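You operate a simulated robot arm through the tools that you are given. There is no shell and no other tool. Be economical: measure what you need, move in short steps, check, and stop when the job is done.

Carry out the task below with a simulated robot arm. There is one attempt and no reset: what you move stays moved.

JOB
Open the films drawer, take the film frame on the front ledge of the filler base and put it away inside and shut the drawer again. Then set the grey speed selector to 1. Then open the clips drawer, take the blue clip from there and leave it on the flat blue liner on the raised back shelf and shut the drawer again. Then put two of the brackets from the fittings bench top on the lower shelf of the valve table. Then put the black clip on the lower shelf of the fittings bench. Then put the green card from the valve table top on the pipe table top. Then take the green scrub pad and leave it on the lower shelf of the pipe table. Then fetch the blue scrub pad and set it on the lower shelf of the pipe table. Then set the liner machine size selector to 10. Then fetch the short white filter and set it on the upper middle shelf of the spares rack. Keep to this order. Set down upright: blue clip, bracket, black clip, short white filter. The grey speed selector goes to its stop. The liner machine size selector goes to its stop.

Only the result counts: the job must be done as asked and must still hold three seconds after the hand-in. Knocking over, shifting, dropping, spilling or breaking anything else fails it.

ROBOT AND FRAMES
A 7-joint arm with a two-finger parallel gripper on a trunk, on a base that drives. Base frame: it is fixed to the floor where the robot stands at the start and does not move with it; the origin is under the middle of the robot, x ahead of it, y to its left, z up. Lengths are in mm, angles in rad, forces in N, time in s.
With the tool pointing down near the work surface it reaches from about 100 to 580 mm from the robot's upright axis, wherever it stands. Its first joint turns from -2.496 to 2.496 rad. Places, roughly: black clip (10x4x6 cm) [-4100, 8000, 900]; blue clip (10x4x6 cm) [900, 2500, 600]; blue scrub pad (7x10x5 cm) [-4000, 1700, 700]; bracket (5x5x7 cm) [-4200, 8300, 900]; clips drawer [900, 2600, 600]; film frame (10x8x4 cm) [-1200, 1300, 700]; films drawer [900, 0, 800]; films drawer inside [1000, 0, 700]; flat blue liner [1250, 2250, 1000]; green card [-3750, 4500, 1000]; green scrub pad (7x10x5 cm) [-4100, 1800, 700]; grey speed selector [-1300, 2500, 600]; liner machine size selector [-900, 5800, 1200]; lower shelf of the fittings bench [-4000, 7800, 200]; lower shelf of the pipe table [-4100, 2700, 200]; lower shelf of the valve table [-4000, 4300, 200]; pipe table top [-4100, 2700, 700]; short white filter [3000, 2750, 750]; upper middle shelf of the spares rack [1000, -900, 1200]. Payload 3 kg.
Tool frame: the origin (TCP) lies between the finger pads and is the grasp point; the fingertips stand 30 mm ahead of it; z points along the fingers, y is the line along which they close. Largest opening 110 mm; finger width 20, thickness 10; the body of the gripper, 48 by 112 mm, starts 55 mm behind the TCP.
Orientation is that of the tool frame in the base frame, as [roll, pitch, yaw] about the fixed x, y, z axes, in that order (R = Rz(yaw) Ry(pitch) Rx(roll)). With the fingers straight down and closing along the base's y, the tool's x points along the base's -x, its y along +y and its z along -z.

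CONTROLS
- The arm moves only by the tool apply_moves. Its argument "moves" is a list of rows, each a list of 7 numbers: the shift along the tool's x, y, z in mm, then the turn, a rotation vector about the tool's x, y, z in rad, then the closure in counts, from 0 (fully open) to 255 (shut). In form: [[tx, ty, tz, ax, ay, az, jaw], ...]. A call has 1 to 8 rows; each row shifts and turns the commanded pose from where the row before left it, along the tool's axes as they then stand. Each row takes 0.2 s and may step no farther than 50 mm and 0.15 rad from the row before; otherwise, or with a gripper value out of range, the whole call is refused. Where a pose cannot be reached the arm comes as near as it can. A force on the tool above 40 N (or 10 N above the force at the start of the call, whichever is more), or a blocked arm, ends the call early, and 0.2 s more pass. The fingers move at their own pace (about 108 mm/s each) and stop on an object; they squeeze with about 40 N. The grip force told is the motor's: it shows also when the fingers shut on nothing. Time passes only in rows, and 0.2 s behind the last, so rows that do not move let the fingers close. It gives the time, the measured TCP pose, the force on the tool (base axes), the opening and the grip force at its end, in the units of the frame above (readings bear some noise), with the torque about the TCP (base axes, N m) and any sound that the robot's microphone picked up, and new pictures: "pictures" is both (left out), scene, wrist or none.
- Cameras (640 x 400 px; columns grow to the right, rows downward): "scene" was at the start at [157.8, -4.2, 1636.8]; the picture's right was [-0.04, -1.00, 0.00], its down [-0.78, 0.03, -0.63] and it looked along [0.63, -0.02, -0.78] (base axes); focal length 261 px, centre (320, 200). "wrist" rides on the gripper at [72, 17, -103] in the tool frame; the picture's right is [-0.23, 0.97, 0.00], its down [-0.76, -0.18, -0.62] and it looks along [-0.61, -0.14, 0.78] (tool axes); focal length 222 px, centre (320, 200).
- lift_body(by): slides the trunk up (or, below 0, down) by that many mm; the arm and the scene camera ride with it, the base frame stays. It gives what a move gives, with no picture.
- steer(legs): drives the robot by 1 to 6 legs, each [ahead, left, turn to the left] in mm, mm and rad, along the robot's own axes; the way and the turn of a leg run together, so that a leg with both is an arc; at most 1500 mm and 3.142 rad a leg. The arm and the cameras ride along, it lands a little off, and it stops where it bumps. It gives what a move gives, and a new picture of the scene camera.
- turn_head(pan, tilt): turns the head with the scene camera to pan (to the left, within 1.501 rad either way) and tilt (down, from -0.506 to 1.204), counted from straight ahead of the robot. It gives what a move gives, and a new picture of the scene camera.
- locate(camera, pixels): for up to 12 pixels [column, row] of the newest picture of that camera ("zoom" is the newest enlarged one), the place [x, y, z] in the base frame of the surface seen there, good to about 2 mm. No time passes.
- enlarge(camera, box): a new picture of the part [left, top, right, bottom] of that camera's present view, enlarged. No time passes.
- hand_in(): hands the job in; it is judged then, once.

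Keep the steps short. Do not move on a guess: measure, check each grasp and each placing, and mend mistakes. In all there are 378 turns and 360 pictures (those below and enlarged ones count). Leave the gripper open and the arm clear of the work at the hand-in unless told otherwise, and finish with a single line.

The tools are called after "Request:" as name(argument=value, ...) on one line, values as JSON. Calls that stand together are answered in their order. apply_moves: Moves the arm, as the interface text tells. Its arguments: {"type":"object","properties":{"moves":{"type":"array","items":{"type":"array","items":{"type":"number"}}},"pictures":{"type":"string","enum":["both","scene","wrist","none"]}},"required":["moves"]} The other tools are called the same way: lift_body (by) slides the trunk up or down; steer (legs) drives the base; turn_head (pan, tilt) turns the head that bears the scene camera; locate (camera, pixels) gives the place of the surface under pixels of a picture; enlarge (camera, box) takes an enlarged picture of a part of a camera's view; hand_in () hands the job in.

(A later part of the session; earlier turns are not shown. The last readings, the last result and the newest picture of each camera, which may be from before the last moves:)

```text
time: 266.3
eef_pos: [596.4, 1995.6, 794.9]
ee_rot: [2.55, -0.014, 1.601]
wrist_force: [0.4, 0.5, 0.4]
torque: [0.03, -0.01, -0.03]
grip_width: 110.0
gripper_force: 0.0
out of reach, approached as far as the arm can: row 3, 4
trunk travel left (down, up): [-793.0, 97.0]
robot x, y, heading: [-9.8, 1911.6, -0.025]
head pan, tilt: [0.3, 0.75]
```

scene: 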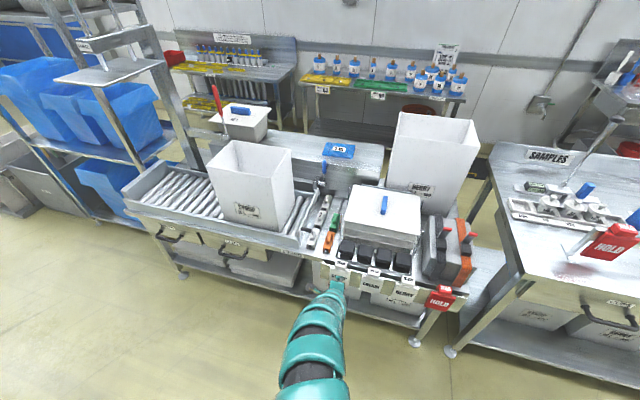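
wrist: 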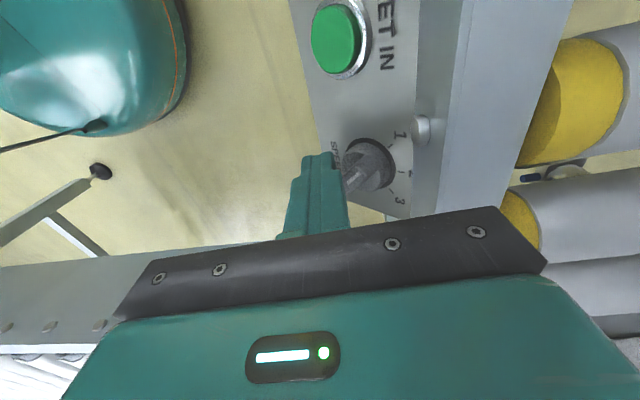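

Pitching works. I back up 150 mm for room and continue pitching to horizontal.

Request:
steer(legs=[[-150, 0, 0]])

Request:
apply_moves(moves=[[0, 10, 20, -0.15, 0, 0, 0], [0, 10, 20, -0.15, 0, 0, 0], [0, 10, 20, -0.15, 0, 0, 0], [0, 10, 20, -0.15, 0, 0, 0], [0, 10, 10, -0.15, 0, 0, 0], [0, 10, 10, -0.15, 0, 0, 0], [0, 0, 0, -0.08, 0, 0, 0]], pictures="scene")

```text
time: 267.7
eef_pos: [443.5, 1998.6, 795.2]
ee_rot: [2.552, -0.014, 1.602]
wrist_force: [-0.6, -0.1, 0.1]
torque: [-0.01, -0.01, 0.02]
grip_width: 110.1
gripper_force: 0.0
trunk travel left (down, up): [-793.0, 97.0]
robot x, y, heading: [-159.2, 1911.6, -0.024]
head pan, tilt: [0.3, 0.75]
```

scene: 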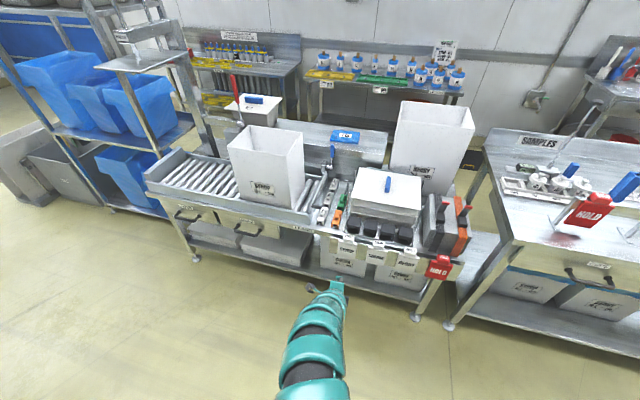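

```text
time: 269.3
eef_pos: [521.6, 2001.4, 811.8]
ee_rot: [1.611, -0.017, 1.599]
wrist_force: [0.5, 0.3, 0.5]
torque: [0.0, -0.01, 0.0]
grip_width: 110.1
gripper_force: 0.0
out of reach, approached as far as the arm can: row 6, 7
trunk travel left (down, up): [-793.0, 97.0]
robot x, y, heading: [-160.6, 1915.2, -0.027]
head pan, tilt: [0.3, 0.75]
```

scene: 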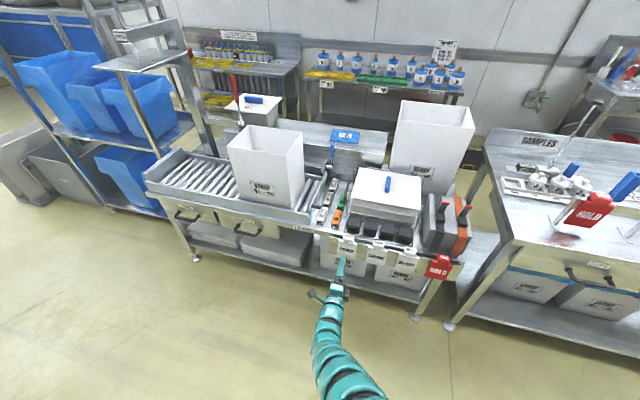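

Horizontal pose achieved. I drive near the clips drawer (x≈0, y≈2370) and lower the trunk to handle height.

Request:
steer(legs=[[0, 0, 0.026], [160, 0, 0], [0, 455, 0]])

Request:
lift_body(by=-223)

Request:
apply_moves(moves=[[0, 0, 0, 0, 0, 0, 90]], pictures="wrist")

```text
time: 273.3
eef_pos: [680.0, 2460.6, 811.9]
ee_rot: [1.613, -0.016, 1.621]
wrist_force: [-0.1, 0.2, -0.3]
torque: [-0.02, 0.0, 0.02]
grip_width: 109.7
gripper_force: 0.0
trunk travel left (down, up): [-793.0, 97.0]
robot x, y, heading: [2.0, 2358.2, -0.002]
head pan, tilt: [0.3, 0.75]
```

scene: 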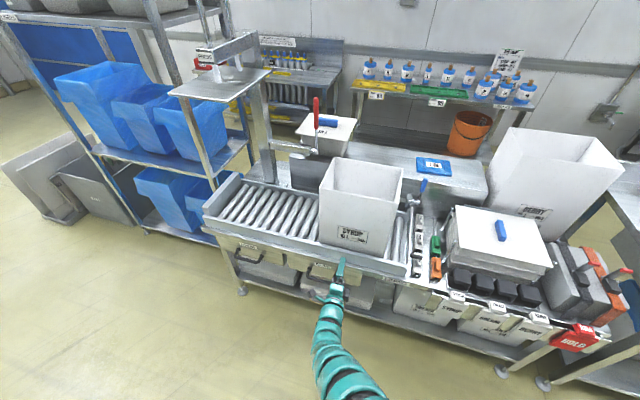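

```text
time: 275.7
eef_pos: [680.8, 2461.9, 588.9]
ee_rot: [1.614, -0.016, 1.622]
wrist_force: [0.0, -0.5, 0.2]
torque: [0.0, -0.01, -0.03]
grip_width: 109.9
gripper_force: 0.0
trunk travel left (down, up): [-570.0, 320.0]
robot x, y, heading: [-3.3, 2354.5, 0.005]
head pan, tilt: [0.3, 0.75]
```

```text
time: 276.1
eef_pos: [681.5, 2461.7, 588.2]
ee_rot: [1.615, -0.017, 1.62]
wrist_force: [-0.5, -0.6, 0.0]
torque: [0.01, 0.03, 0.05]
grip_width: 71.3
gripper_force: 0.1
trunk travel left (down, up): [-570.0, 320.0]
robot x, y, heading: [-1.5, 2355.8, -0.004]
head pan, tilt: [0.3, 0.75]
```

wrist: 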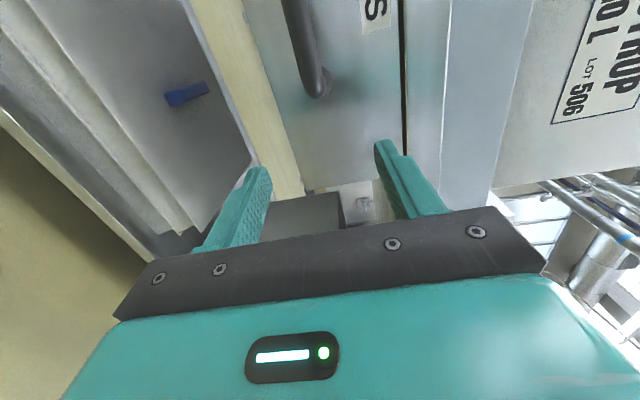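

The bar will pass between the fingers. Approach diagonally: [40,30], [36,50].

Request:
steer(legs=[[40, 30, 0], [36, 50, 0]])

Request:
apply_moves(moves=[[0, 0, 0, 0, 0, 0, 90]], pictures="wrist")

```text
time: 277.6
eef_pos: [756.9, 2544.3, 588.5]
ee_rot: [1.615, -0.015, 1.625]
wrist_force: [-0.7, 0.1, -0.3]
torque: [-0.02, 0.0, -0.03]
grip_width: 71.4
gripper_force: 0.1
trunk travel left (down, up): [-570.0, 320.0]
robot x, y, heading: [75.0, 2437.5, 0.0]
head pan, tilt: [0.3, 0.75]
```

scene: 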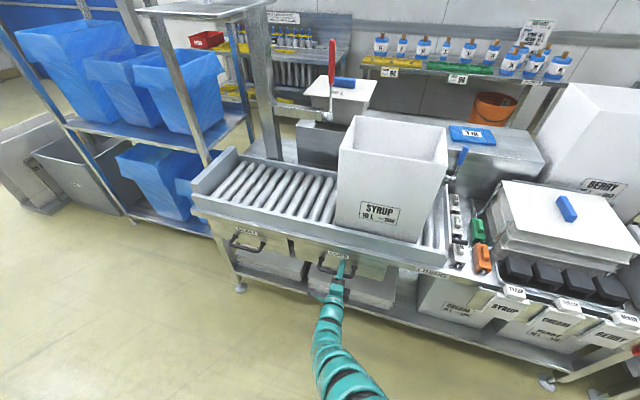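

```text
time: 278.0
eef_pos: [757.8, 2542.7, 589.5]
ee_rot: [1.614, -0.016, 1.625]
wrist_force: [0.2, -0.6, -0.3]
torque: [-0.01, 0.0, -0.03]
grip_width: 71.1
gripper_force: 0.0
trunk travel left (down, up): [-570.0, 320.0]
robot x, y, heading: [77.3, 2435.1, 0.003]
head pan, tilt: [0.3, 0.75]
```

wrist: 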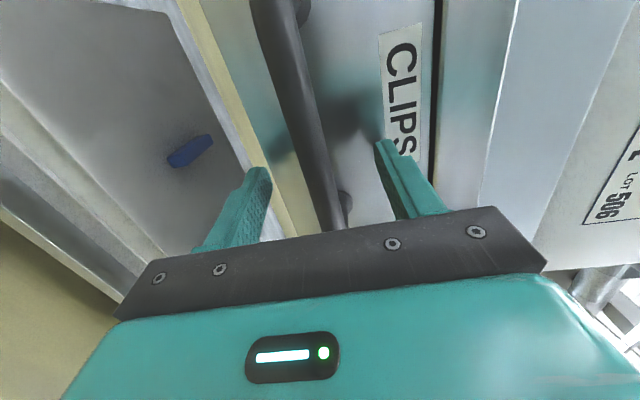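

The exit conveyor behind would stop me pulling straight back from here (robot y 2436). I reposition: back out, shift right, and turn left 0.15 so I can pull from y≈2300.

Request:
steer(legs=[[-40, -8, 0], [-16, -128, 0], [0, 0, 0.15]])

```text
time: 280.4
eef_pos: [677.5, 2506.0, 589.2]
ee_rot: [1.614, -0.015, 1.774]
wrist_force: [-0.1, 0.0, -0.1]
torque: [-0.02, -0.02, -0.01]
grip_width: 71.3
gripper_force: 0.0
trunk travel left (down, up): [-570.0, 320.0]
robot x, y, heading: [21.0, 2298.1, 0.153]
head pan, tilt: [0.3, 0.75]
```

scene: 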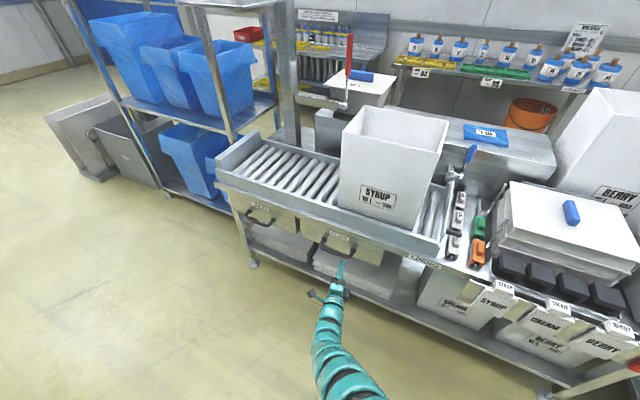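

Request:
steer(legs=[[80, -3, 0]])

Request:
apply_moves(moves=[[0, 0, 0, 0, 0, 0, 160], [0, 0, 0, 0, 0, 0, 230], [0, 0, 0, 0, 0, 0, 255], [0, 0, 0, 0, 0, 0, 255]], pictures="wrist")

```text
time: 281.5
eef_pos: [757.1, 2514.4, 589.3]
ee_rot: [1.616, -0.014, 1.774]
wrist_force: [0.0, 0.2, 0.0]
torque: [0.04, 0.01, -0.02]
grip_width: 70.9
gripper_force: 0.1
trunk travel left (down, up): [-570.0, 320.0]
robot x, y, heading: [93.9, 2308.1, 0.156]
head pan, tilt: [0.3, 0.75]
```

scene: 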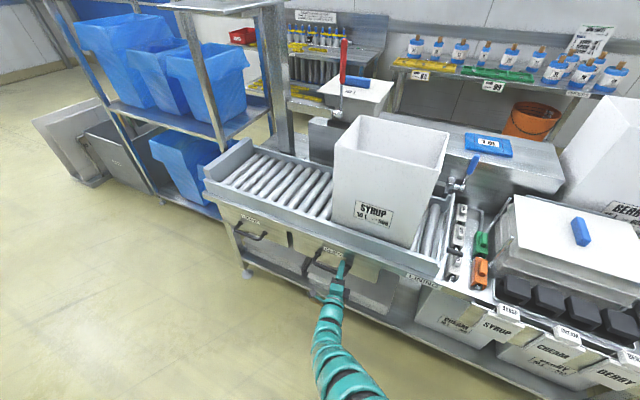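

```text
time: 282.5
eef_pos: [756.8, 2515.3, 591.3]
ee_rot: [1.611, -0.016, 1.772]
wrist_force: [3.4, 0.5, 13.9]
torque: [-0.67, -0.21, -0.37]
grip_width: 16.2
gripper_force: 45.3
trunk travel left (down, up): [-570.0, 320.0]
robot x, y, heading: [99.7, 2309.3, 0.157]
head pan, tilt: [0.3, 0.75]
```

wrist: 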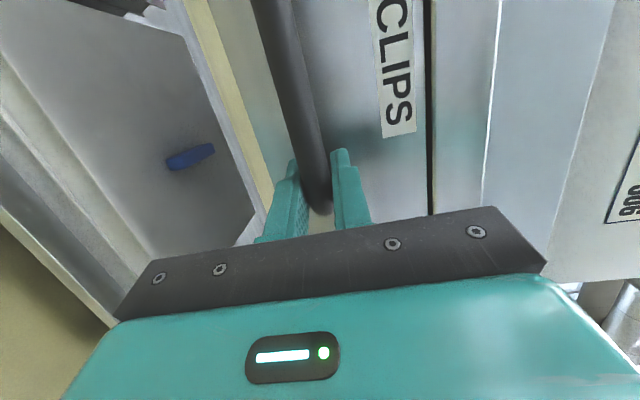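

Gripped. Pull straight back along -x in two legs.

Request:
steer(legs=[[-98.8, 15.6, 0], [-98.8, 15.6, 0]])

```text
time: 284.4
eef_pos: [556.0, 2514.4, 590.9]
ee_rot: [1.61, -0.016, 1.775]
wrist_force: [-2.1, -26.5, 23.3]
torque: [-0.62, -0.12, -0.4]
grip_width: 15.9
gripper_force: 44.7
trunk travel left (down, up): [-570.0, 320.0]
robot x, y, heading: [-99.8, 2309.1, 0.157]
head pan, tilt: [0.3, 0.75]
```

scene: 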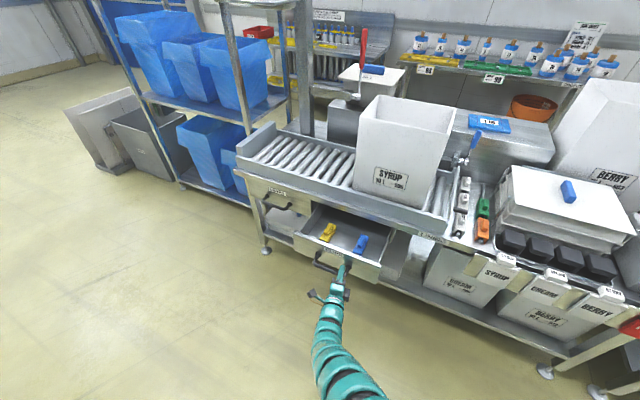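

The drawer is open with a yellow and a blue clip inside. I measure them, and release the handle.

Request:
apply_moves(moves=[[0, 0, 0, 0, 0, 0, 180], [0, 0, 0, 0, 0, 0, 100], [0, 0, 0, 0, 0, 0, 60]], pictures="none")

Request:
enlarge(camera="scene", box=[280, 195, 440, 295])

Request:
locate(camera="zoom", pixels=[[325, 190], [305, 215], [320, 200], [345, 170], [330, 215], [340, 235], [375, 185], [310, 110], [215, 165], [400, 270], [190, 150], [310, 235]])

```text
time: 285.2
eef_pos: [557.0, 2515.0, 589.4]
ee_rot: [1.615, -0.013, 1.773]
wrist_force: [0.2, 0.1, -0.5]
torque: [0.0, -0.03, 0.04]
grip_width: 84.3
gripper_force: 0.1
trunk travel left (down, up): [-570.0, 320.0]
robot x, y, heading: [-103.4, 2307.4, 0.154]
head pan, tilt: [0.3, 0.75]
```

```text
4.00 times, centred on (360, 245) of scene
```

zoom: 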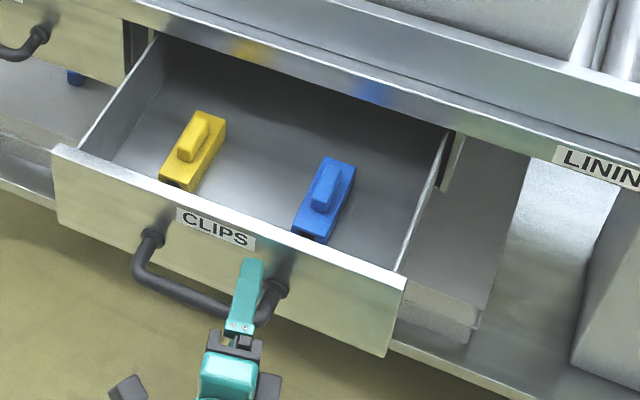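

```text
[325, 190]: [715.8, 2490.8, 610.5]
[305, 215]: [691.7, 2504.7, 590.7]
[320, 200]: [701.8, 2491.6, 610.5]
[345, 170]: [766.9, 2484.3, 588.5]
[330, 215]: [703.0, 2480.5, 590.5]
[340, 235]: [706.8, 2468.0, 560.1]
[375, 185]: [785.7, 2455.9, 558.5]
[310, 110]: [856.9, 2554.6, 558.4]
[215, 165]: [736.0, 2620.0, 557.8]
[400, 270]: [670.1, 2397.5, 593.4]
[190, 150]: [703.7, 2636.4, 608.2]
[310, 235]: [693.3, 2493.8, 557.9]
```

Request:
locate(camera="zoom", pixels=[[328, 168], [342, 172], [316, 206], [328, 208], [334, 175], [322, 205], [330, 190], [350, 165], [325, 160], [295, 225], [325, 240], [352, 180]])

```text
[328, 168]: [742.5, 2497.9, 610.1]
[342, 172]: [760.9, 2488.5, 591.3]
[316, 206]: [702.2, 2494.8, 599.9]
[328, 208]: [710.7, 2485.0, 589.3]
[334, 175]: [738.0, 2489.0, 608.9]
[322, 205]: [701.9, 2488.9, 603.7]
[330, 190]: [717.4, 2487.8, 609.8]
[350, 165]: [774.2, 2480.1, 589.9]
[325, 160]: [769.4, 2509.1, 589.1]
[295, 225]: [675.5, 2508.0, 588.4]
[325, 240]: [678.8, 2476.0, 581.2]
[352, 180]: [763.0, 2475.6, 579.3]
```

Blue clip: body x 675–774, y 2475–2510, z 558–590, with a fin. I back off the handle, raise, and fold the hand to point down.

Request:
steer(legs=[[-47, 7, 0]])

Request:
lift_body(by=240)

Request:
apply_moves(moves=[[0, 0, 0, 0.15, 0, 0, 0], [0, 0, 0, 0.15, 0, 0, 0], [0, -10, -15, 0.15, 0, 0, 0], [0, -10, -15, 0.15, 0, 0, 0], [0, -10, -15, 0.15, 0, 0, 0], [0, -10, -15, 0.15, 0, 0, 0], [0, -10, -15, 0.15, 0, 0, 0], [0, -10, 0, 0.15, 0, 0, 0]], pictures="none")

```text
time: 286.1
eef_pos: [508.6, 2515.1, 589.3]
ee_rot: [1.613, -0.014, 1.774]
wrist_force: [-0.5, -0.3, -0.1]
torque: [0.02, -0.04, 0.02]
grip_width: 84.4
gripper_force: 0.0
trunk travel left (down, up): [-570.0, 320.0]
robot x, y, heading: [-148.8, 2307.4, 0.15]
head pan, tilt: [0.3, 0.75]
```

scene: 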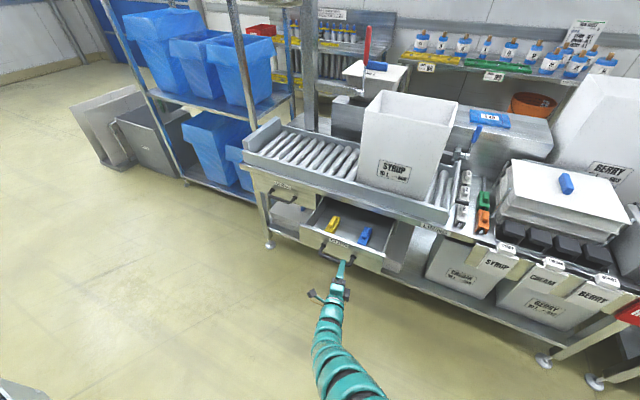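

```text
time: 288.6
eef_pos: [509.1, 2516.1, 829.1]
ee_rot: [1.613, -0.014, 1.776]
wrist_force: [-0.7, 0.7, -0.5]
torque: [-0.03, 0.01, -0.02]
grip_width: 84.3
gripper_force: 0.1
trunk travel left (down, up): [-810.0, 80.0]
robot x, y, heading: [-149.8, 2308.7, 0.154]
head pan, tilt: [0.3, 0.75]
```

```text
time: 290.4
eef_pos: [427.2, 2502.1, 814.5]
ee_rot: [2.817, -0.015, 1.772]
wrist_force: [0.9, -0.2, -1.1]
torque: [0.0, -0.02, -0.01]
grip_width: 110.3
gripper_force: 0.0
out of reach, approached as far as the arm can: row 6, 7
trunk travel left (down, up): [-810.0, 80.0]
robot x, y, heading: [-147.1, 2306.8, 0.159]
head pan, tilt: [0.3, 0.75]
```

Request:
apply_moves(moves=[[0, 0, 0, 0.15, 0, 0, 0], [0, 0, 0, 0.15, 0, 0, 0], [0, 0, 0, 0.025, 0, -0.1, 0], [0, 0, 0, 0, 0, -0.15, 0], [0, 0, 0, 0, 0, -0.15, 0], [0, 0, 0, 0, 0, -0.15, 0], [0, 0, 0, 0, 0, -0.15, 0], [0, 0, 0, 0, 0, -0.15, 0]], pictures="none")

Request:
apply_moves(moves=[[0, 0, 0, 0, 0, -0.15, 0], [0, 0, 0, 0, 0, -0.15, 0], [0, 0, 0, 0, 0, -0.15, 0], [0, 0, 0, 0, 0, -0.07, 0]], pictures="none")

```text
time: 292.2
eef_pos: [428.2, 2502.2, 814.9]
ee_rot: [3.13, -0.007, 2.626]
wrist_force: [0.4, 0.9, 0.2]
torque: [0.02, -0.01, 0.0]
grip_width: 110.2
gripper_force: 0.1
trunk travel left (down, up): [-810.0, 80.0]
robot x, y, heading: [-148.5, 2307.1, 0.156]
head pan, tilt: [0.3, 0.75]
```

```text
time: 293.2
eef_pos: [427.0, 2502.9, 814.7]
ee_rot: [3.129, 0.001, -3.139]
wrist_force: [0.0, 0.7, 0.0]
torque: [-0.01, -0.02, -0.01]
grip_width: 109.9
gripper_force: 0.1
trunk travel left (down, up): [-810.0, 80.0]
robot x, y, heading: [-148.4, 2308.9, 0.15]
head pan, tilt: [0.3, 0.75]
```

Drive over the blue clip, then lower by trunk.

Request:
steer(legs=[[292, -56, 0]])

Request:
lift_body(by=-130)

Request:
apply_moves(moves=[[0, 0, 0, 0, 0, 0, 70]], pictures="both")

```text
time: 295.2
eef_pos: [721.7, 2493.3, 813.8]
ee_rot: [3.125, -0.001, -3.139]
wrist_force: [-0.3, 0.5, -0.5]
torque: [0.0, 0.0, 0.01]
grip_width: 109.9
gripper_force: 0.1
trunk travel left (down, up): [-810.0, 80.0]
robot x, y, heading: [143.9, 2299.4, 0.155]
head pan, tilt: [0.3, 0.75]
```

scene: 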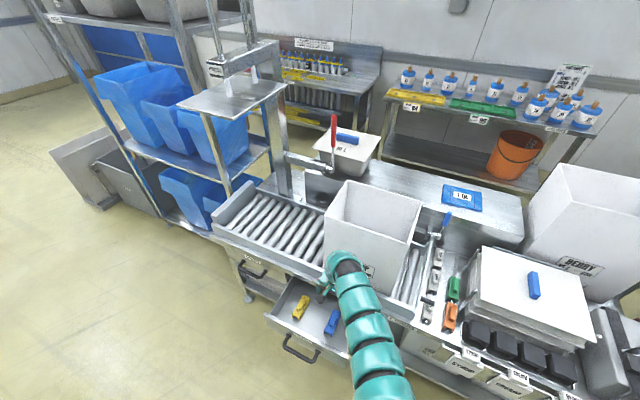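

```text
time: 296.8
eef_pos: [721.3, 2494.5, 683.4]
ee_rot: [3.127, 0.002, -3.138]
wrist_force: [-0.5, -0.6, -0.3]
torque: [-0.02, 0.01, -0.01]
grip_width: 109.7
gripper_force: 0.1
trunk travel left (down, up): [-680.0, 210.0]
robot x, y, heading: [148.9, 2300.7, 0.155]
head pan, tilt: [0.3, 0.75]
```

```text
time: 297.2
eef_pos: [720.7, 2494.4, 683.6]
ee_rot: [3.127, 0.001, -3.141]
wrist_force: [-0.4, -0.5, 0.6]
torque: [-0.01, 0.01, -0.03]
grip_width: 79.7
gripper_force: 0.1
trunk travel left (down, up): [-680.0, 210.0]
robot x, y, heading: [148.3, 2297.9, 0.153]
head pan, tilt: [0.3, 0.75]
```

scene: 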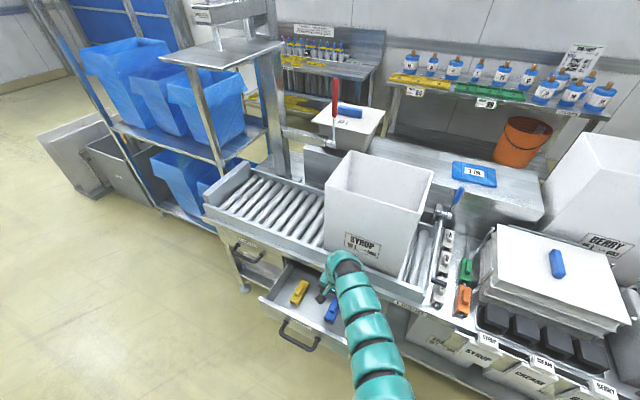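
wrist: 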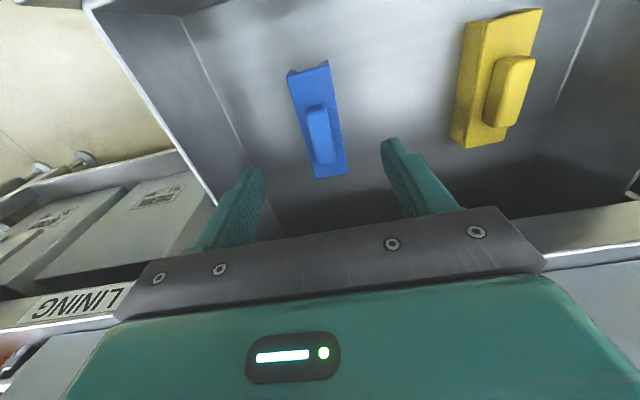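

Request:
locate(camera="wrist", pixels=[[315, 115], [325, 150], [290, 78], [327, 66], [318, 172], [345, 170], [335, 120], [300, 120], [250, 180], [200, 260]])

```text
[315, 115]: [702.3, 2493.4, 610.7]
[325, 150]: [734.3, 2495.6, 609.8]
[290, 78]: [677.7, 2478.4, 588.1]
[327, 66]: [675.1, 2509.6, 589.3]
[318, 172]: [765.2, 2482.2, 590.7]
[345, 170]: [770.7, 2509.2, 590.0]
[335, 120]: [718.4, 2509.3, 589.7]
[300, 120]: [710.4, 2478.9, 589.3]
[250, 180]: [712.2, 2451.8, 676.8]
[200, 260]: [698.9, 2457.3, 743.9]
```

Centred. Lower 91 and close.

Request:
lift_body(by=-91)

Request:
apply_moves(moves=[[0, 0, 0, 0, 0, 0, 130], [0, 0, 0, 0, 0, 0, 180], [0, 0, 0, 0, 0, 0, 255], [0, 0, 0, 0, 0, 0, 255]], pictures="wrist")

```text
time: 298.4
eef_pos: [721.0, 2493.5, 593.0]
ee_rot: [3.129, 0.002, -3.141]
wrist_force: [0.0, 0.7, -0.6]
torque: [-0.01, 0.01, 0.03]
grip_width: 79.8
gripper_force: 0.0
trunk travel left (down, up): [-589.0, 301.0]
robot x, y, heading: [143.8, 2296.8, 0.152]
head pan, tilt: [0.3, 0.75]
```

```text
time: 299.4
eef_pos: [719.2, 2493.2, 593.1]
ee_rot: [3.127, 0.002, -3.141]
wrist_force: [-0.4, -0.5, 0.5]
torque: [-0.05, -0.05, -0.01]
grip_width: 35.3
gripper_force: 39.4
trunk travel left (down, up): [-589.0, 301.0]
robot x, y, heading: [143.9, 2300.7, 0.154]
head pan, tilt: [0.3, 0.75]
```

wrist: 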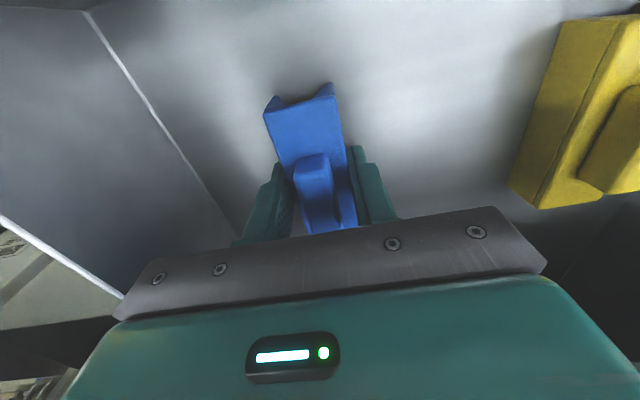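

Gripped. Lift out and measure the liner.

Request:
lift_body(by=290)

Request:
turn_head(pan=-0.3, tilt=0.7)

Request:
enlarge(camera="scene", box=[220, 120, 480, 290])

```text
time: 302.4
eef_pos: [720.7, 2492.6, 883.6]
ee_rot: [3.127, 0.001, -3.141]
wrist_force: [0.7, 0.3, -0.8]
torque: [0.02, 0.0, 0.03]
grip_width: 35.2
gripper_force: 39.4
trunk travel left (down, up): [-879.0, 11.0]
robot x, y, heading: [141.1, 2297.6, 0.153]
head pan, tilt: [0.3, 0.75]
```

```text
time: 303.4
eef_pos: [721.6, 2492.1, 883.8]
ee_rot: [3.128, 0.0, -3.14]
wrist_force: [0.6, 0.4, 0.2]
torque: [0.01, -0.02, 0.0]
grip_width: 35.0
gripper_force: 39.7
trunk travel left (down, up): [-879.0, 11.0]
robot x, y, heading: [144.5, 2298.0, 0.156]
head pan, tilt: [-0.3, 0.7]
```

scene: 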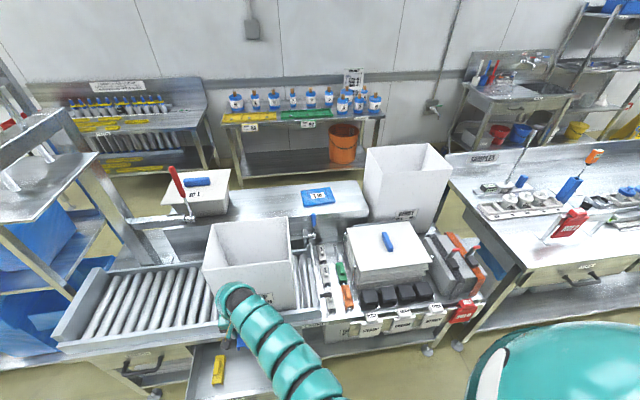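

```text
2.35 times, centred on (350, 205) of scene
```

zoom: 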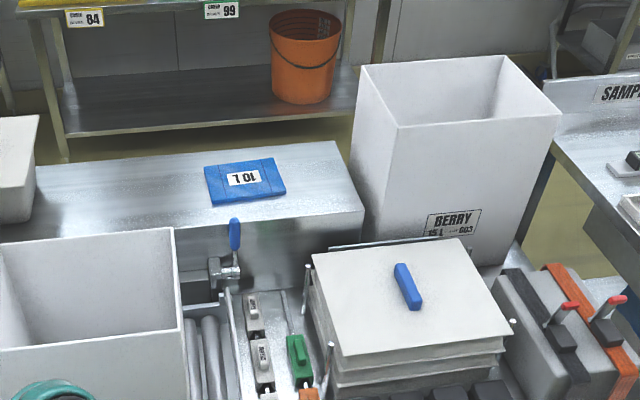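

Request:
locate(camera="zoom", pixels=[[206, 172], [272, 160], [213, 203], [285, 192], [245, 182], [235, 235], [235, 290], [450, 290], [400, 285], [180, 235], [363, 205], [270, 215]])

```text
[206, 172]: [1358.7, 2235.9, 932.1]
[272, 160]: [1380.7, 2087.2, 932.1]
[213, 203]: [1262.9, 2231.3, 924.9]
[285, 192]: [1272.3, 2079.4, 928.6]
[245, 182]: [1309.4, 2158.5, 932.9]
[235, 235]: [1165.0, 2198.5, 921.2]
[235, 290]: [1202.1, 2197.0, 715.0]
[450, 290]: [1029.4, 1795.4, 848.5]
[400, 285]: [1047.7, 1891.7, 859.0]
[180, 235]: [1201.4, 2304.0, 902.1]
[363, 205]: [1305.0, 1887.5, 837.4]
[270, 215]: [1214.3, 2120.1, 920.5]
```

Liner: x 1263–1370, y 2080–2235, top z 932. It needs a long reach (~805 mm). I raise and extend the arm to test how far it goes.

Request:
apply_moves(moves=[[0, 0, -45, 0, 0, 0, 255], [-10, 0, -45, 0, 0, 0, 255], [-20, 0, -45, 0, 0, 0, 255], [-25, 0, -43, 0, 0, 0, 255], [-25, 0, -43, 0, 0, 0, 255], [-30, 0, -30, 0, 0, 0, 255], [-30, 0, -30, 0, 0, 0, 255]], pictures="none")

Request:
apply_moves(moves=[[-30, 0, 0, 0, 0, 0, 255], [-30, 0, 0, 0, 0, 0, 255], [-30, 0, 0, 0, 0, 0, 255]], pictures="none")

```text
time: 305.0
eef_pos: [844.7, 2490.4, 1150.4]
ee_rot: [3.127, 0.005, -3.141]
wrist_force: [0.2, 0.0, 0.5]
torque: [0.01, 0.01, -0.01]
grip_width: 35.1
gripper_force: 39.6
out of reach, approached as far as the arm can: row 7
trunk travel left (down, up): [-879.0, 11.0]
robot x, y, heading: [143.2, 2297.9, 0.156]
head pan, tilt: [-0.3, 0.7]
```

```text
time: 305.8
eef_pos: [857.4, 2465.1, 1140.8]
ee_rot: [3.125, 0.002, -3.14]
wrist_force: [0.1, -0.2, -0.7]
torque: [0.04, 0.02, -0.04]
grip_width: 35.2
gripper_force: 40.2
out of reach, approached as far as the arm can: row 1, 2, 3
trunk travel left (down, up): [-879.0, 11.0]
robot x, y, heading: [146.7, 2299.1, 0.154]
head pan, tilt: [-0.3, 0.7]
```

I shift the hand to the robot's right (in line with the shoulder) and higher, then extend again.

Request:
apply_moves(moves=[[0, -40, -20, 0, 0, 0, 255], [0, -40, -20, 0, 0, 0, 255], [0, -40, -20, 0, 0, 0, 255], [0, -40, -20, 0, 0, 0, 255], [-20, 0, -30, 0, 0, 0, 255], [-40, 0, 0, 0, 0, 0, 255], [-40, 0, 0, 0, 0, 0, 255], [-40, 0, 0, 0, 0, 0, 255]], pictures="none")

```text
time: 307.6
eef_pos: [899.0, 2313.8, 1158.5]
ee_rot: [3.126, 0.004, -3.14]
wrist_force: [0.0, -0.4, -0.7]
torque: [0.01, 0.02, -0.02]
grip_width: 35.0
gripper_force: 40.2
out of reach, approached as far as the arm can: row 2, 3, 4, 5, 6, 7, 8
trunk travel left (down, up): [-879.0, 11.0]
robot x, y, heading: [144.2, 2298.0, 0.154]
head pan, tilt: [-0.3, 0.7]
```

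Request:
apply_moves(moves=[[-30, 0, 25, 0, 0, 0, 255], [-30, 0, 25, 0, 0, 0, 255], [-30, 0, 25, 0, 0, 0, 255], [-30, 0, 25, 0, 0, 0, 255]], pictures="none")

Request:
turn_head(pan=0.0, tilt=0.9)

```text
time: 308.3
eef_pos: [908.1, 2316.8, 1105.5]
ee_rot: [3.12, 0.018, 3.137]
wrist_force: [0.8, 0.1, 19.8]
torque: [0.33, 0.62, 0.02]
grip_width: 35.1
gripper_force: 39.7
out of reach, approached as far as the arm can: row 1, 2, 3
trunk travel left (down, up): [-879.0, 11.0]
robot x, y, heading: [141.3, 2297.0, 0.151]
head pan, tilt: [-0.3, 0.7]
stopped in row 3: the force on the tool passed its limit at 49 N (the readings are from after the stop); the commanded pose is now the measured one
```

```text
time: 309.1
eef_pos: [907.9, 2315.5, 1104.4]
ee_rot: [3.122, 0.019, 3.139]
wrist_force: [1.8, 0.2, 25.1]
torque: [0.39, 0.69, -0.02]
grip_width: 35.4
gripper_force: 40.0
trunk travel left (down, up): [-879.0, 11.0]
robot x, y, heading: [144.1, 2301.1, 0.156]
head pan, tilt: [0.0, 0.901]
```

scene: 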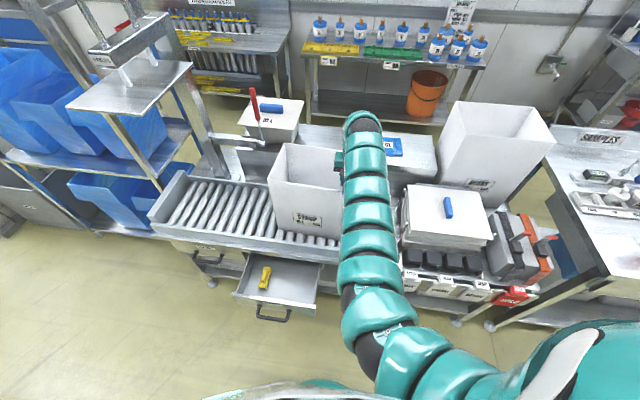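

The clip touched the SYRUP box rim. I raise right away and check the box.

Request:
apply_moves(moves=[[0, 0, -15, 0, 0, 0, 255], [0, 0, -25, 0, 0, 0, 255]], pictures="wrist")

Request:
locate(camera="scene", pixels=[[283, 145], [270, 183], [340, 190], [335, 160], [310, 218], [300, 165], [445, 205], [410, 190], [490, 225], [262, 240]])

```text
time: 309.7
eef_pos: [903.9, 2314.4, 1142.0]
ee_rot: [3.123, 0.019, 3.14]
wrist_force: [-0.5, 0.1, -1.1]
torque: [0.03, -0.01, -0.04]
grip_width: 35.2
gripper_force: 39.7
trunk travel left (down, up): [-879.0, 11.0]
robot x, y, heading: [145.6, 2300.5, 0.157]
head pan, tilt: [0.0, 0.901]
```

wrist: 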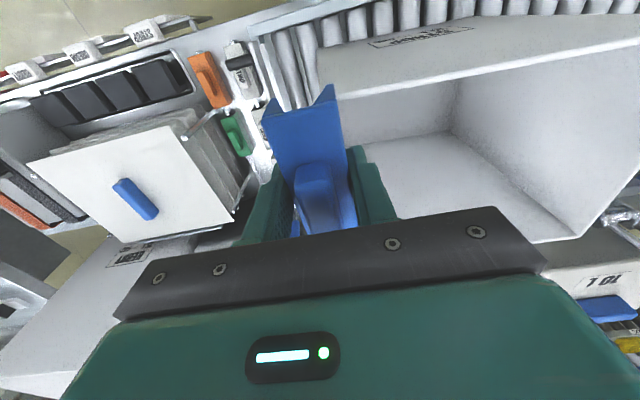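

```text
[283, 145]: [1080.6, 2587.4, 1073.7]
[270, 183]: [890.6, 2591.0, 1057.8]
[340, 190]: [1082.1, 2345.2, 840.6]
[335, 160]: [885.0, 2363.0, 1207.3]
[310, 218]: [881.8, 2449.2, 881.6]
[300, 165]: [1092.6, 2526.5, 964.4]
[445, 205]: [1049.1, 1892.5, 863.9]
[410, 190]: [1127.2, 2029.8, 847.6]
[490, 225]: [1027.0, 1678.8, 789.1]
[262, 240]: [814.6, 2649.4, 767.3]
```

Request:
enlarge(camera="scene", box=[230, 120, 430, 270])

Request:
locate(camera="zoom", pixels=[[180, 290], [250, 300], [330, 320], [160, 330], [160, 350], [250, 350], [300, 290], [340, 330], [140, 200], [200, 340]])

```text
2.67 times, centred on (330, 195) of scene
```

zoom: 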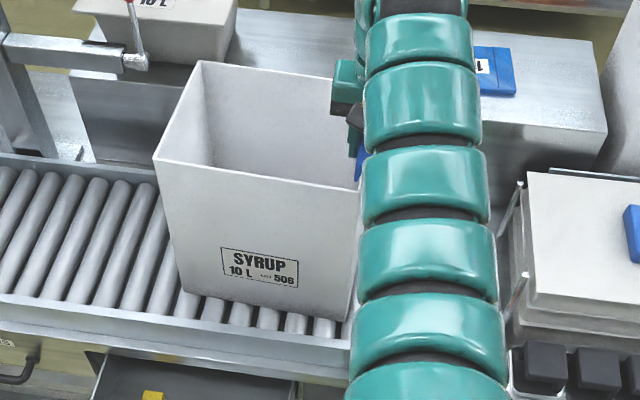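

```text
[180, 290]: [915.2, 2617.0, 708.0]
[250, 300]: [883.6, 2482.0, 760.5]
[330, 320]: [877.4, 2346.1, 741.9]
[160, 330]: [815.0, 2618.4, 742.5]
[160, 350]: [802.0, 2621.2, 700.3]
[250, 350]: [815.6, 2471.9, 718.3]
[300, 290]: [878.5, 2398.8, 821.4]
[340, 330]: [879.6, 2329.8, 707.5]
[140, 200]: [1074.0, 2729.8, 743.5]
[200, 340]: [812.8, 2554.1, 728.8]
```

I find the SYRUP box front moved from x≈837 to ≈880 — I shifted it and must put it back. First I place the clip: back away from the box at this height, straighten, and move to y≈2090.

Request:
steer(legs=[[-300, 0, 0], [0, 0, -0.157], [0, -160, 0]])

Request:
enlarge(camera="scene", box=[200, 80, 480, 260])

```text
time: 313.4
eef_pos: [601.4, 1986.7, 1141.7]
ee_rot: [3.121, 0.017, 2.979]
wrist_force: [-0.1, -0.8, -0.8]
torque: [0.03, 0.01, 0.04]
grip_width: 35.3
gripper_force: 39.5
trunk travel left (down, up): [-879.0, 11.0]
robot x, y, heading: [-152.2, 2090.0, -0.013]
head pan, tilt: [0.0, 0.901]
```

scene: 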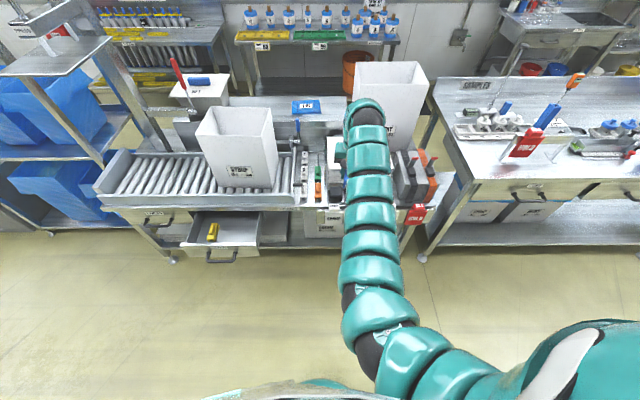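

```text
2.22 times, centred on (340, 170) of scene
```

zoom: 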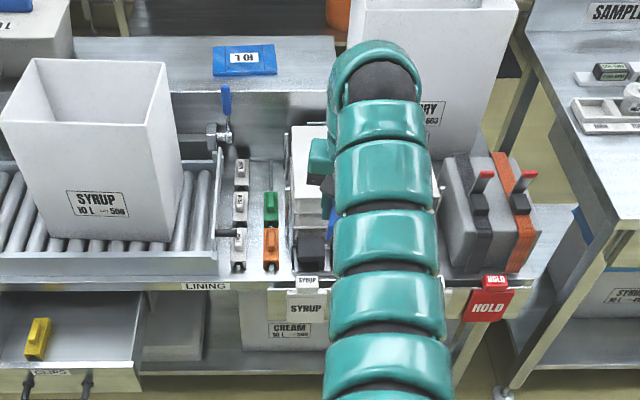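

Clip still held. I shift the hand 150 left relative to the robot, straighten its yaw, then begin tilting outward while extending.

Request:
apply_moves(moves=[[15, 40, 0, 0, 0, -0.08, 255], [10, 40, 0, 0, 0, -0.08, 255], [5, 40, 0, 0, 0, 0, 255], [5, 40, 0, 0, 0, 0, 255], [0, 0, 20, 0, -0.1, 0, 255], [-10, 0, 15, 0, -0.1, 0, 255], [-10, 0, 15, 0, -0.1, 0, 255], [-10, 0, 15, 0, -0.1, 0, 255]], pictures="none")

Request:
apply_moves(moves=[[-25, 0, 10, 0, 0, 0, 255], [-25, 0, 10, 0, 0, 0, 255], [-25, 0, 10, 0, 0, 0, 255]], pictures="none")

```text
time: 315.2
eef_pos: [618.0, 2151.1, 1087.3]
ee_rot: [3.125, 0.422, 3.13]
wrist_force: [0.5, -0.8, -0.6]
torque: [0.02, 0.02, -0.01]
grip_width: 35.0
gripper_force: 40.2
trunk travel left (down, up): [-879.0, 11.0]
robot x, y, heading: [-150.7, 2091.4, -0.009]
head pan, tilt: [0.0, 0.901]
```

```text
time: 316.0
eef_pos: [675.2, 2152.2, 1091.3]
ee_rot: [3.124, 0.422, 3.131]
wrist_force: [1.2, -0.3, 0.0]
torque: [-0.01, -0.01, -0.01]
grip_width: 35.1
gripper_force: 39.7
out of reach, approached as far as the arm can: row 3
trunk travel left (down, up): [-879.0, 11.0]
robot x, y, heading: [-147.8, 2093.3, -0.004]
head pan, tilt: [0.0, 0.901]
```

Reach is 823 mm with 0.42 tilt. I drive ahead 610 to bring the clip over the liner at z≈1090.

Request:
steer(legs=[[610, 0, 0]])

Request:
apply_moves(moves=[[0, 0, 0, 0, 0, 0, 255]], pictures="wrist")

```text
time: 319.4
eef_pos: [1281.1, 2140.6, 1090.0]
ee_rot: [3.122, 0.42, 3.126]
wrist_force: [-0.7, -0.3, 0.0]
torque: [0.01, -0.01, -0.02]
grip_width: 35.1
gripper_force: 39.9
trunk travel left (down, up): [-879.0, 11.0]
robot x, y, heading: [454.8, 2086.8, -0.01]
head pan, tilt: [0.0, 0.901]
```

scene: 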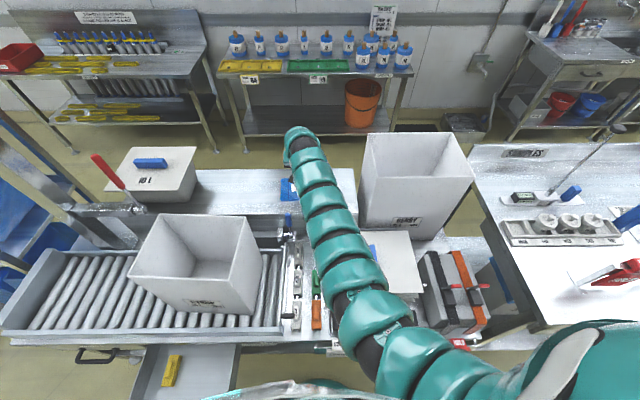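

```text
time: 319.8
eef_pos: [1280.8, 2142.1, 1089.6]
ee_rot: [3.125, 0.419, 3.127]
wrist_force: [-0.4, -0.9, -0.6]
torque: [0.0, 0.0, 0.0]
grip_width: 35.3
gripper_force: 40.7
trunk travel left (down, up): [-879.0, 11.0]
robot x, y, heading: [453.8, 2084.8, -0.014]
head pan, tilt: [0.0, 0.901]
```

wrist: 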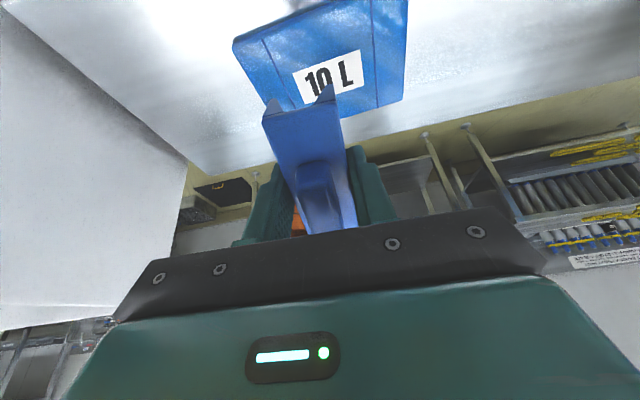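

The liner lies right below/ahead. Ahead 13 mm more, lower 95 by trunk.

Request:
steer(legs=[[13, 6, 0]])

Request:
lift_body(by=-92)

Request:
apply_moves(moves=[[0, 0, 0, 0, 0, 0, 255]], pictures="wrist")

```text
time: 320.6
eef_pos: [1293.5, 2146.2, 1091.0]
ee_rot: [3.123, 0.421, 3.125]
wrist_force: [0.3, 0.8, -0.2]
torque: [0.02, 0.05, -0.01]
grip_width: 35.1
gripper_force: 40.1
trunk travel left (down, up): [-879.0, 11.0]
robot x, y, heading: [465.8, 2098.4, -0.011]
head pan, tilt: [0.0, 0.901]
```

scene: 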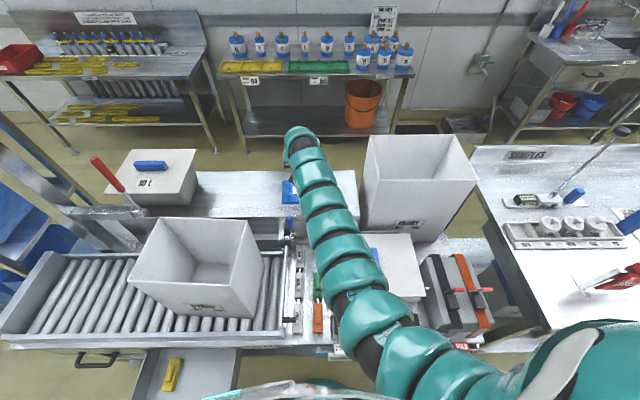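

```text
time: 321.8
eef_pos: [1293.1, 2146.0, 998.5]
ee_rot: [3.123, 0.423, 3.127]
wrist_force: [-0.7, -0.4, -0.1]
torque: [-0.02, -0.03, -0.02]
grip_width: 35.1
gripper_force: 40.1
trunk travel left (down, up): [-787.0, 103.0]
robot x, y, heading: [467.6, 2089.1, -0.008]
head pan, tilt: [0.0, 0.901]
```

```text
time: 322.2
eef_pos: [1293.0, 2146.2, 998.5]
ee_rot: [3.123, 0.42, 3.126]
wrist_force: [0.3, 0.3, 0.0]
torque: [-0.04, 0.0, 0.01]
grip_width: 34.9
gripper_force: 40.3
trunk travel left (down, up): [-787.0, 103.0]
robot x, y, heading: [466.7, 2090.5, -0.015]
head pan, tilt: [0.0, 0.901]
```

wrist: 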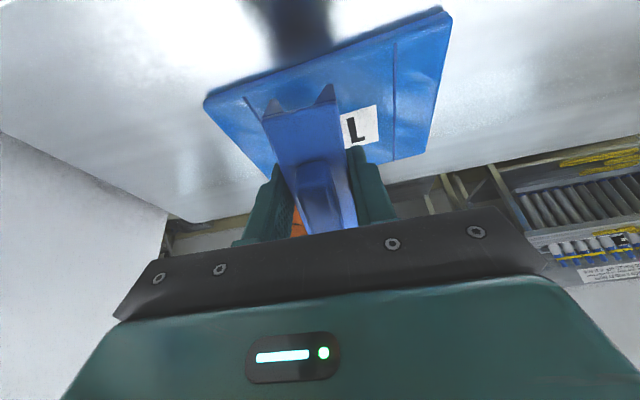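

Lower the last 15 mm by arm in 5 mm steps.

Request:
apply_moves(moves=[[2.04, 0, 4.57, 0, 0, 0, 255], [2.04, 0, 4.57, 0, 0, 0, 255], [1.6, 0, 3.6, 0, 0, 0, 255]], pictures="none")

```text
time: 323.0
eef_pos: [1292.5, 2147.9, 985.9]
ee_rot: [3.122, 0.425, 3.127]
wrist_force: [-0.3, 0.0, -0.6]
torque: [0.01, 0.0, -0.02]
grip_width: 35.0
gripper_force: 40.2
trunk travel left (down, up): [-787.0, 103.0]
robot x, y, heading: [466.2, 2095.3, -0.011]
head pan, tilt: [0.0, 0.901]
```

Request:
apply_moves(moves=[[1.2, 0, 2.7, 0, 0, 0, 255], [1.2, 0, 2.7, 0, 0, 0, 255], [1.2, 0, 2.7, 0, 0, 0, 255]], pictures="wrist")

```text
time: 323.8
eef_pos: [1293.5, 2146.1, 975.8]
ee_rot: [3.123, 0.426, 3.125]
wrist_force: [0.4, 0.8, -0.1]
torque: [0.01, -0.01, -0.03]
grip_width: 35.0
gripper_force: 39.7
trunk travel left (down, up): [-787.0, 103.0]
robot x, y, heading: [466.9, 2092.7, -0.011]
head pan, tilt: [0.0, 0.901]
```

wrist: 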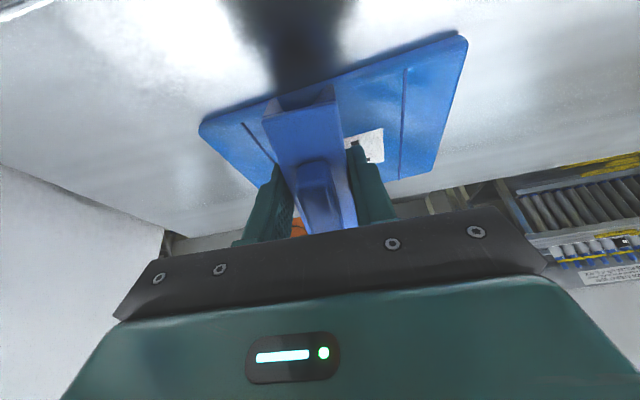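

The rear end is just in front of the liner's edge. I raise 15, drive 18 mm ahead, and lower again.

Request:
apply_moves(moves=[[-6, 0, -13.7, 0, 0, 0, 255]], pictures="none")

Request:
steer(legs=[[18, 0, 0]])

Request:
apply_moves(moves=[[1.2, 0, 2.7, 0, 0, 0, 255], [1.2, 0, 2.7, 0, 0, 0, 255], [1.2, 0, 2.7, 0, 0, 0, 255], [1.2, 0, 2.7, 0, 0, 0, 255]], pictures="wrist")

```text
time: 324.2
eef_pos: [1292.7, 2148.0, 990.9]
ee_rot: [3.122, 0.422, 3.127]
wrist_force: [0.5, 0.5, -0.5]
torque: [-0.01, 0.02, 0.0]
grip_width: 35.0
gripper_force: 40.0
trunk travel left (down, up): [-787.0, 103.0]
robot x, y, heading: [465.3, 2092.7, -0.01]
head pan, tilt: [0.0, 0.901]
```

```text
time: 325.0
eef_pos: [1312.7, 2146.3, 989.6]
ee_rot: [3.124, 0.422, 3.126]
wrist_force: [-0.1, -0.2, -0.8]
torque: [0.03, -0.01, 0.02]
grip_width: 35.0
gripper_force: 40.0
trunk travel left (down, up): [-787.0, 103.0]
robot x, y, heading: [481.6, 2090.5, -0.014]
head pan, tilt: [0.0, 0.901]
```

scene: 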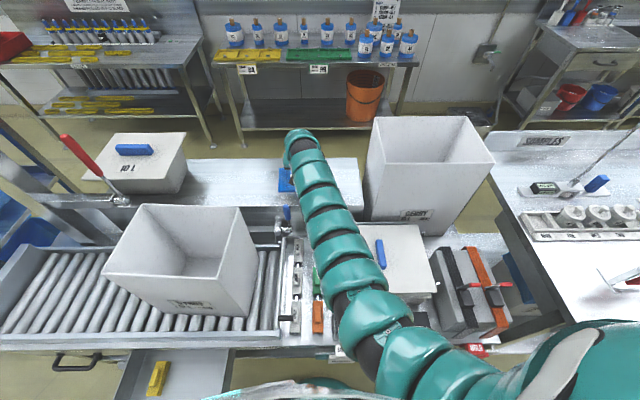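

```text
time: 326.0
eef_pos: [1311.1, 2147.4, 979.0]
ee_rot: [3.123, 0.425, 3.126]
wrist_force: [0.3, -0.2, 1.6]
torque: [-0.01, 0.0, -0.02]
grip_width: 35.1
gripper_force: 39.6
trunk travel left (down, up): [-787.0, 103.0]
robot x, y, heading: [486.0, 2093.8, -0.008]
head pan, tilt: [0.0, 0.901]
```

wrist: 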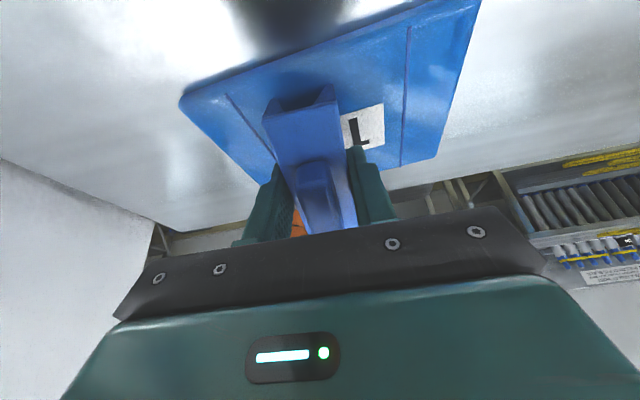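

Request:
apply_moves(moves=[[1.2, 0, 2.7, 0, 0, 0, 255], [1.2, 0, 2.7, 0, 0, 0, 255], [1.2, 0, 2.7, 0, 0, 0, 255]], pictures="wrist")

```text
time: 326.8
eef_pos: [1310.5, 2146.5, 976.4]
ee_rot: [3.119, 0.435, 3.123]
wrist_force: [9.3, 0.4, 31.4]
torque: [-0.19, 0.67, 0.05]
grip_width: 35.7
gripper_force: 39.8
trunk travel left (down, up): [-787.0, 103.0]
robot x, y, heading: [484.1, 2091.2, -0.018]
head pan, tilt: [0.0, 0.901]
```

wrist: 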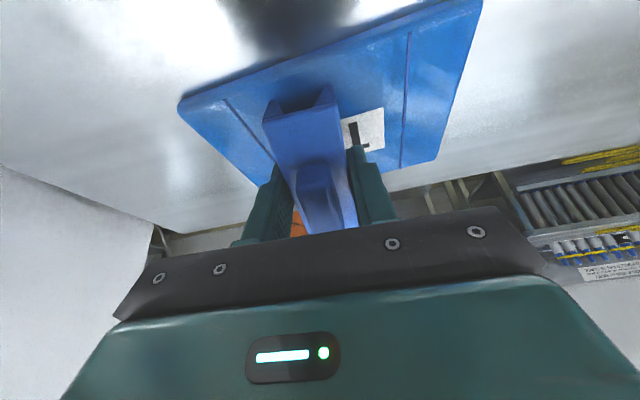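

Contact made (31 N). I relieve slightly and open just a little so the clip settles flat between the fingers.

Request:
apply_moves(moves=[[-1, 0, -2.2, 0, 0, 0, 255], [0, 0, 0, 0, 0, 0, 176], [0, 0, 0, 0, 0, 0, 172], [0, 0, 0, 0, 0, 0, 169], [0, 0, 0, 0, 0, 0, 166], [0, 0, 0, 0, 0, 0, 162], [0, 0, 0, 0, 0, 0, 158]], pictures="wrist")

```text
time: 328.4
eef_pos: [1309.9, 2147.0, 970.8]
ee_rot: [3.123, 0.422, 3.126]
wrist_force: [0.1, -0.3, 0.4]
torque: [-0.01, 0.0, 0.03]
grip_width: 41.8
gripper_force: 0.1
trunk travel left (down, up): [-787.0, 103.0]
robot x, y, heading: [483.1, 2092.1, -0.01]
head pan, tilt: [0.0, 0.901]
```

wrist: 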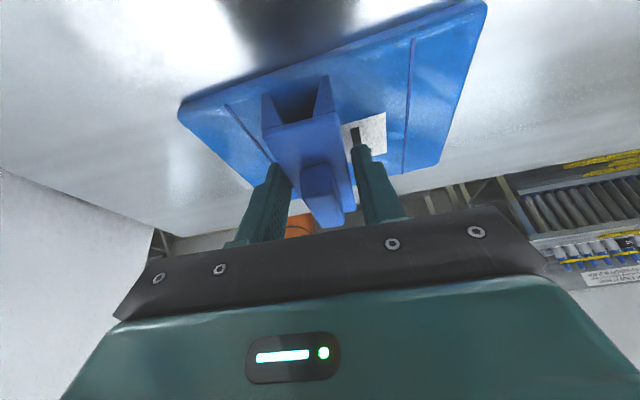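

It settled. I verify its position and flatness.

Request:
locate(camera="wrist", pixels=[[275, 130], [325, 118], [318, 175], [322, 190], [345, 195], [300, 150], [200, 110], [400, 150], [280, 95]])

```text
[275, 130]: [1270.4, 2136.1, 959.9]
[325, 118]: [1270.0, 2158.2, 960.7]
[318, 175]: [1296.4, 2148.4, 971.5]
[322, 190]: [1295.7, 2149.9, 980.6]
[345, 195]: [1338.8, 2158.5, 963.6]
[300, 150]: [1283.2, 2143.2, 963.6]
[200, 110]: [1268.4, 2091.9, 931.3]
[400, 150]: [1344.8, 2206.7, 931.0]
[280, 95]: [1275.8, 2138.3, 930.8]
```

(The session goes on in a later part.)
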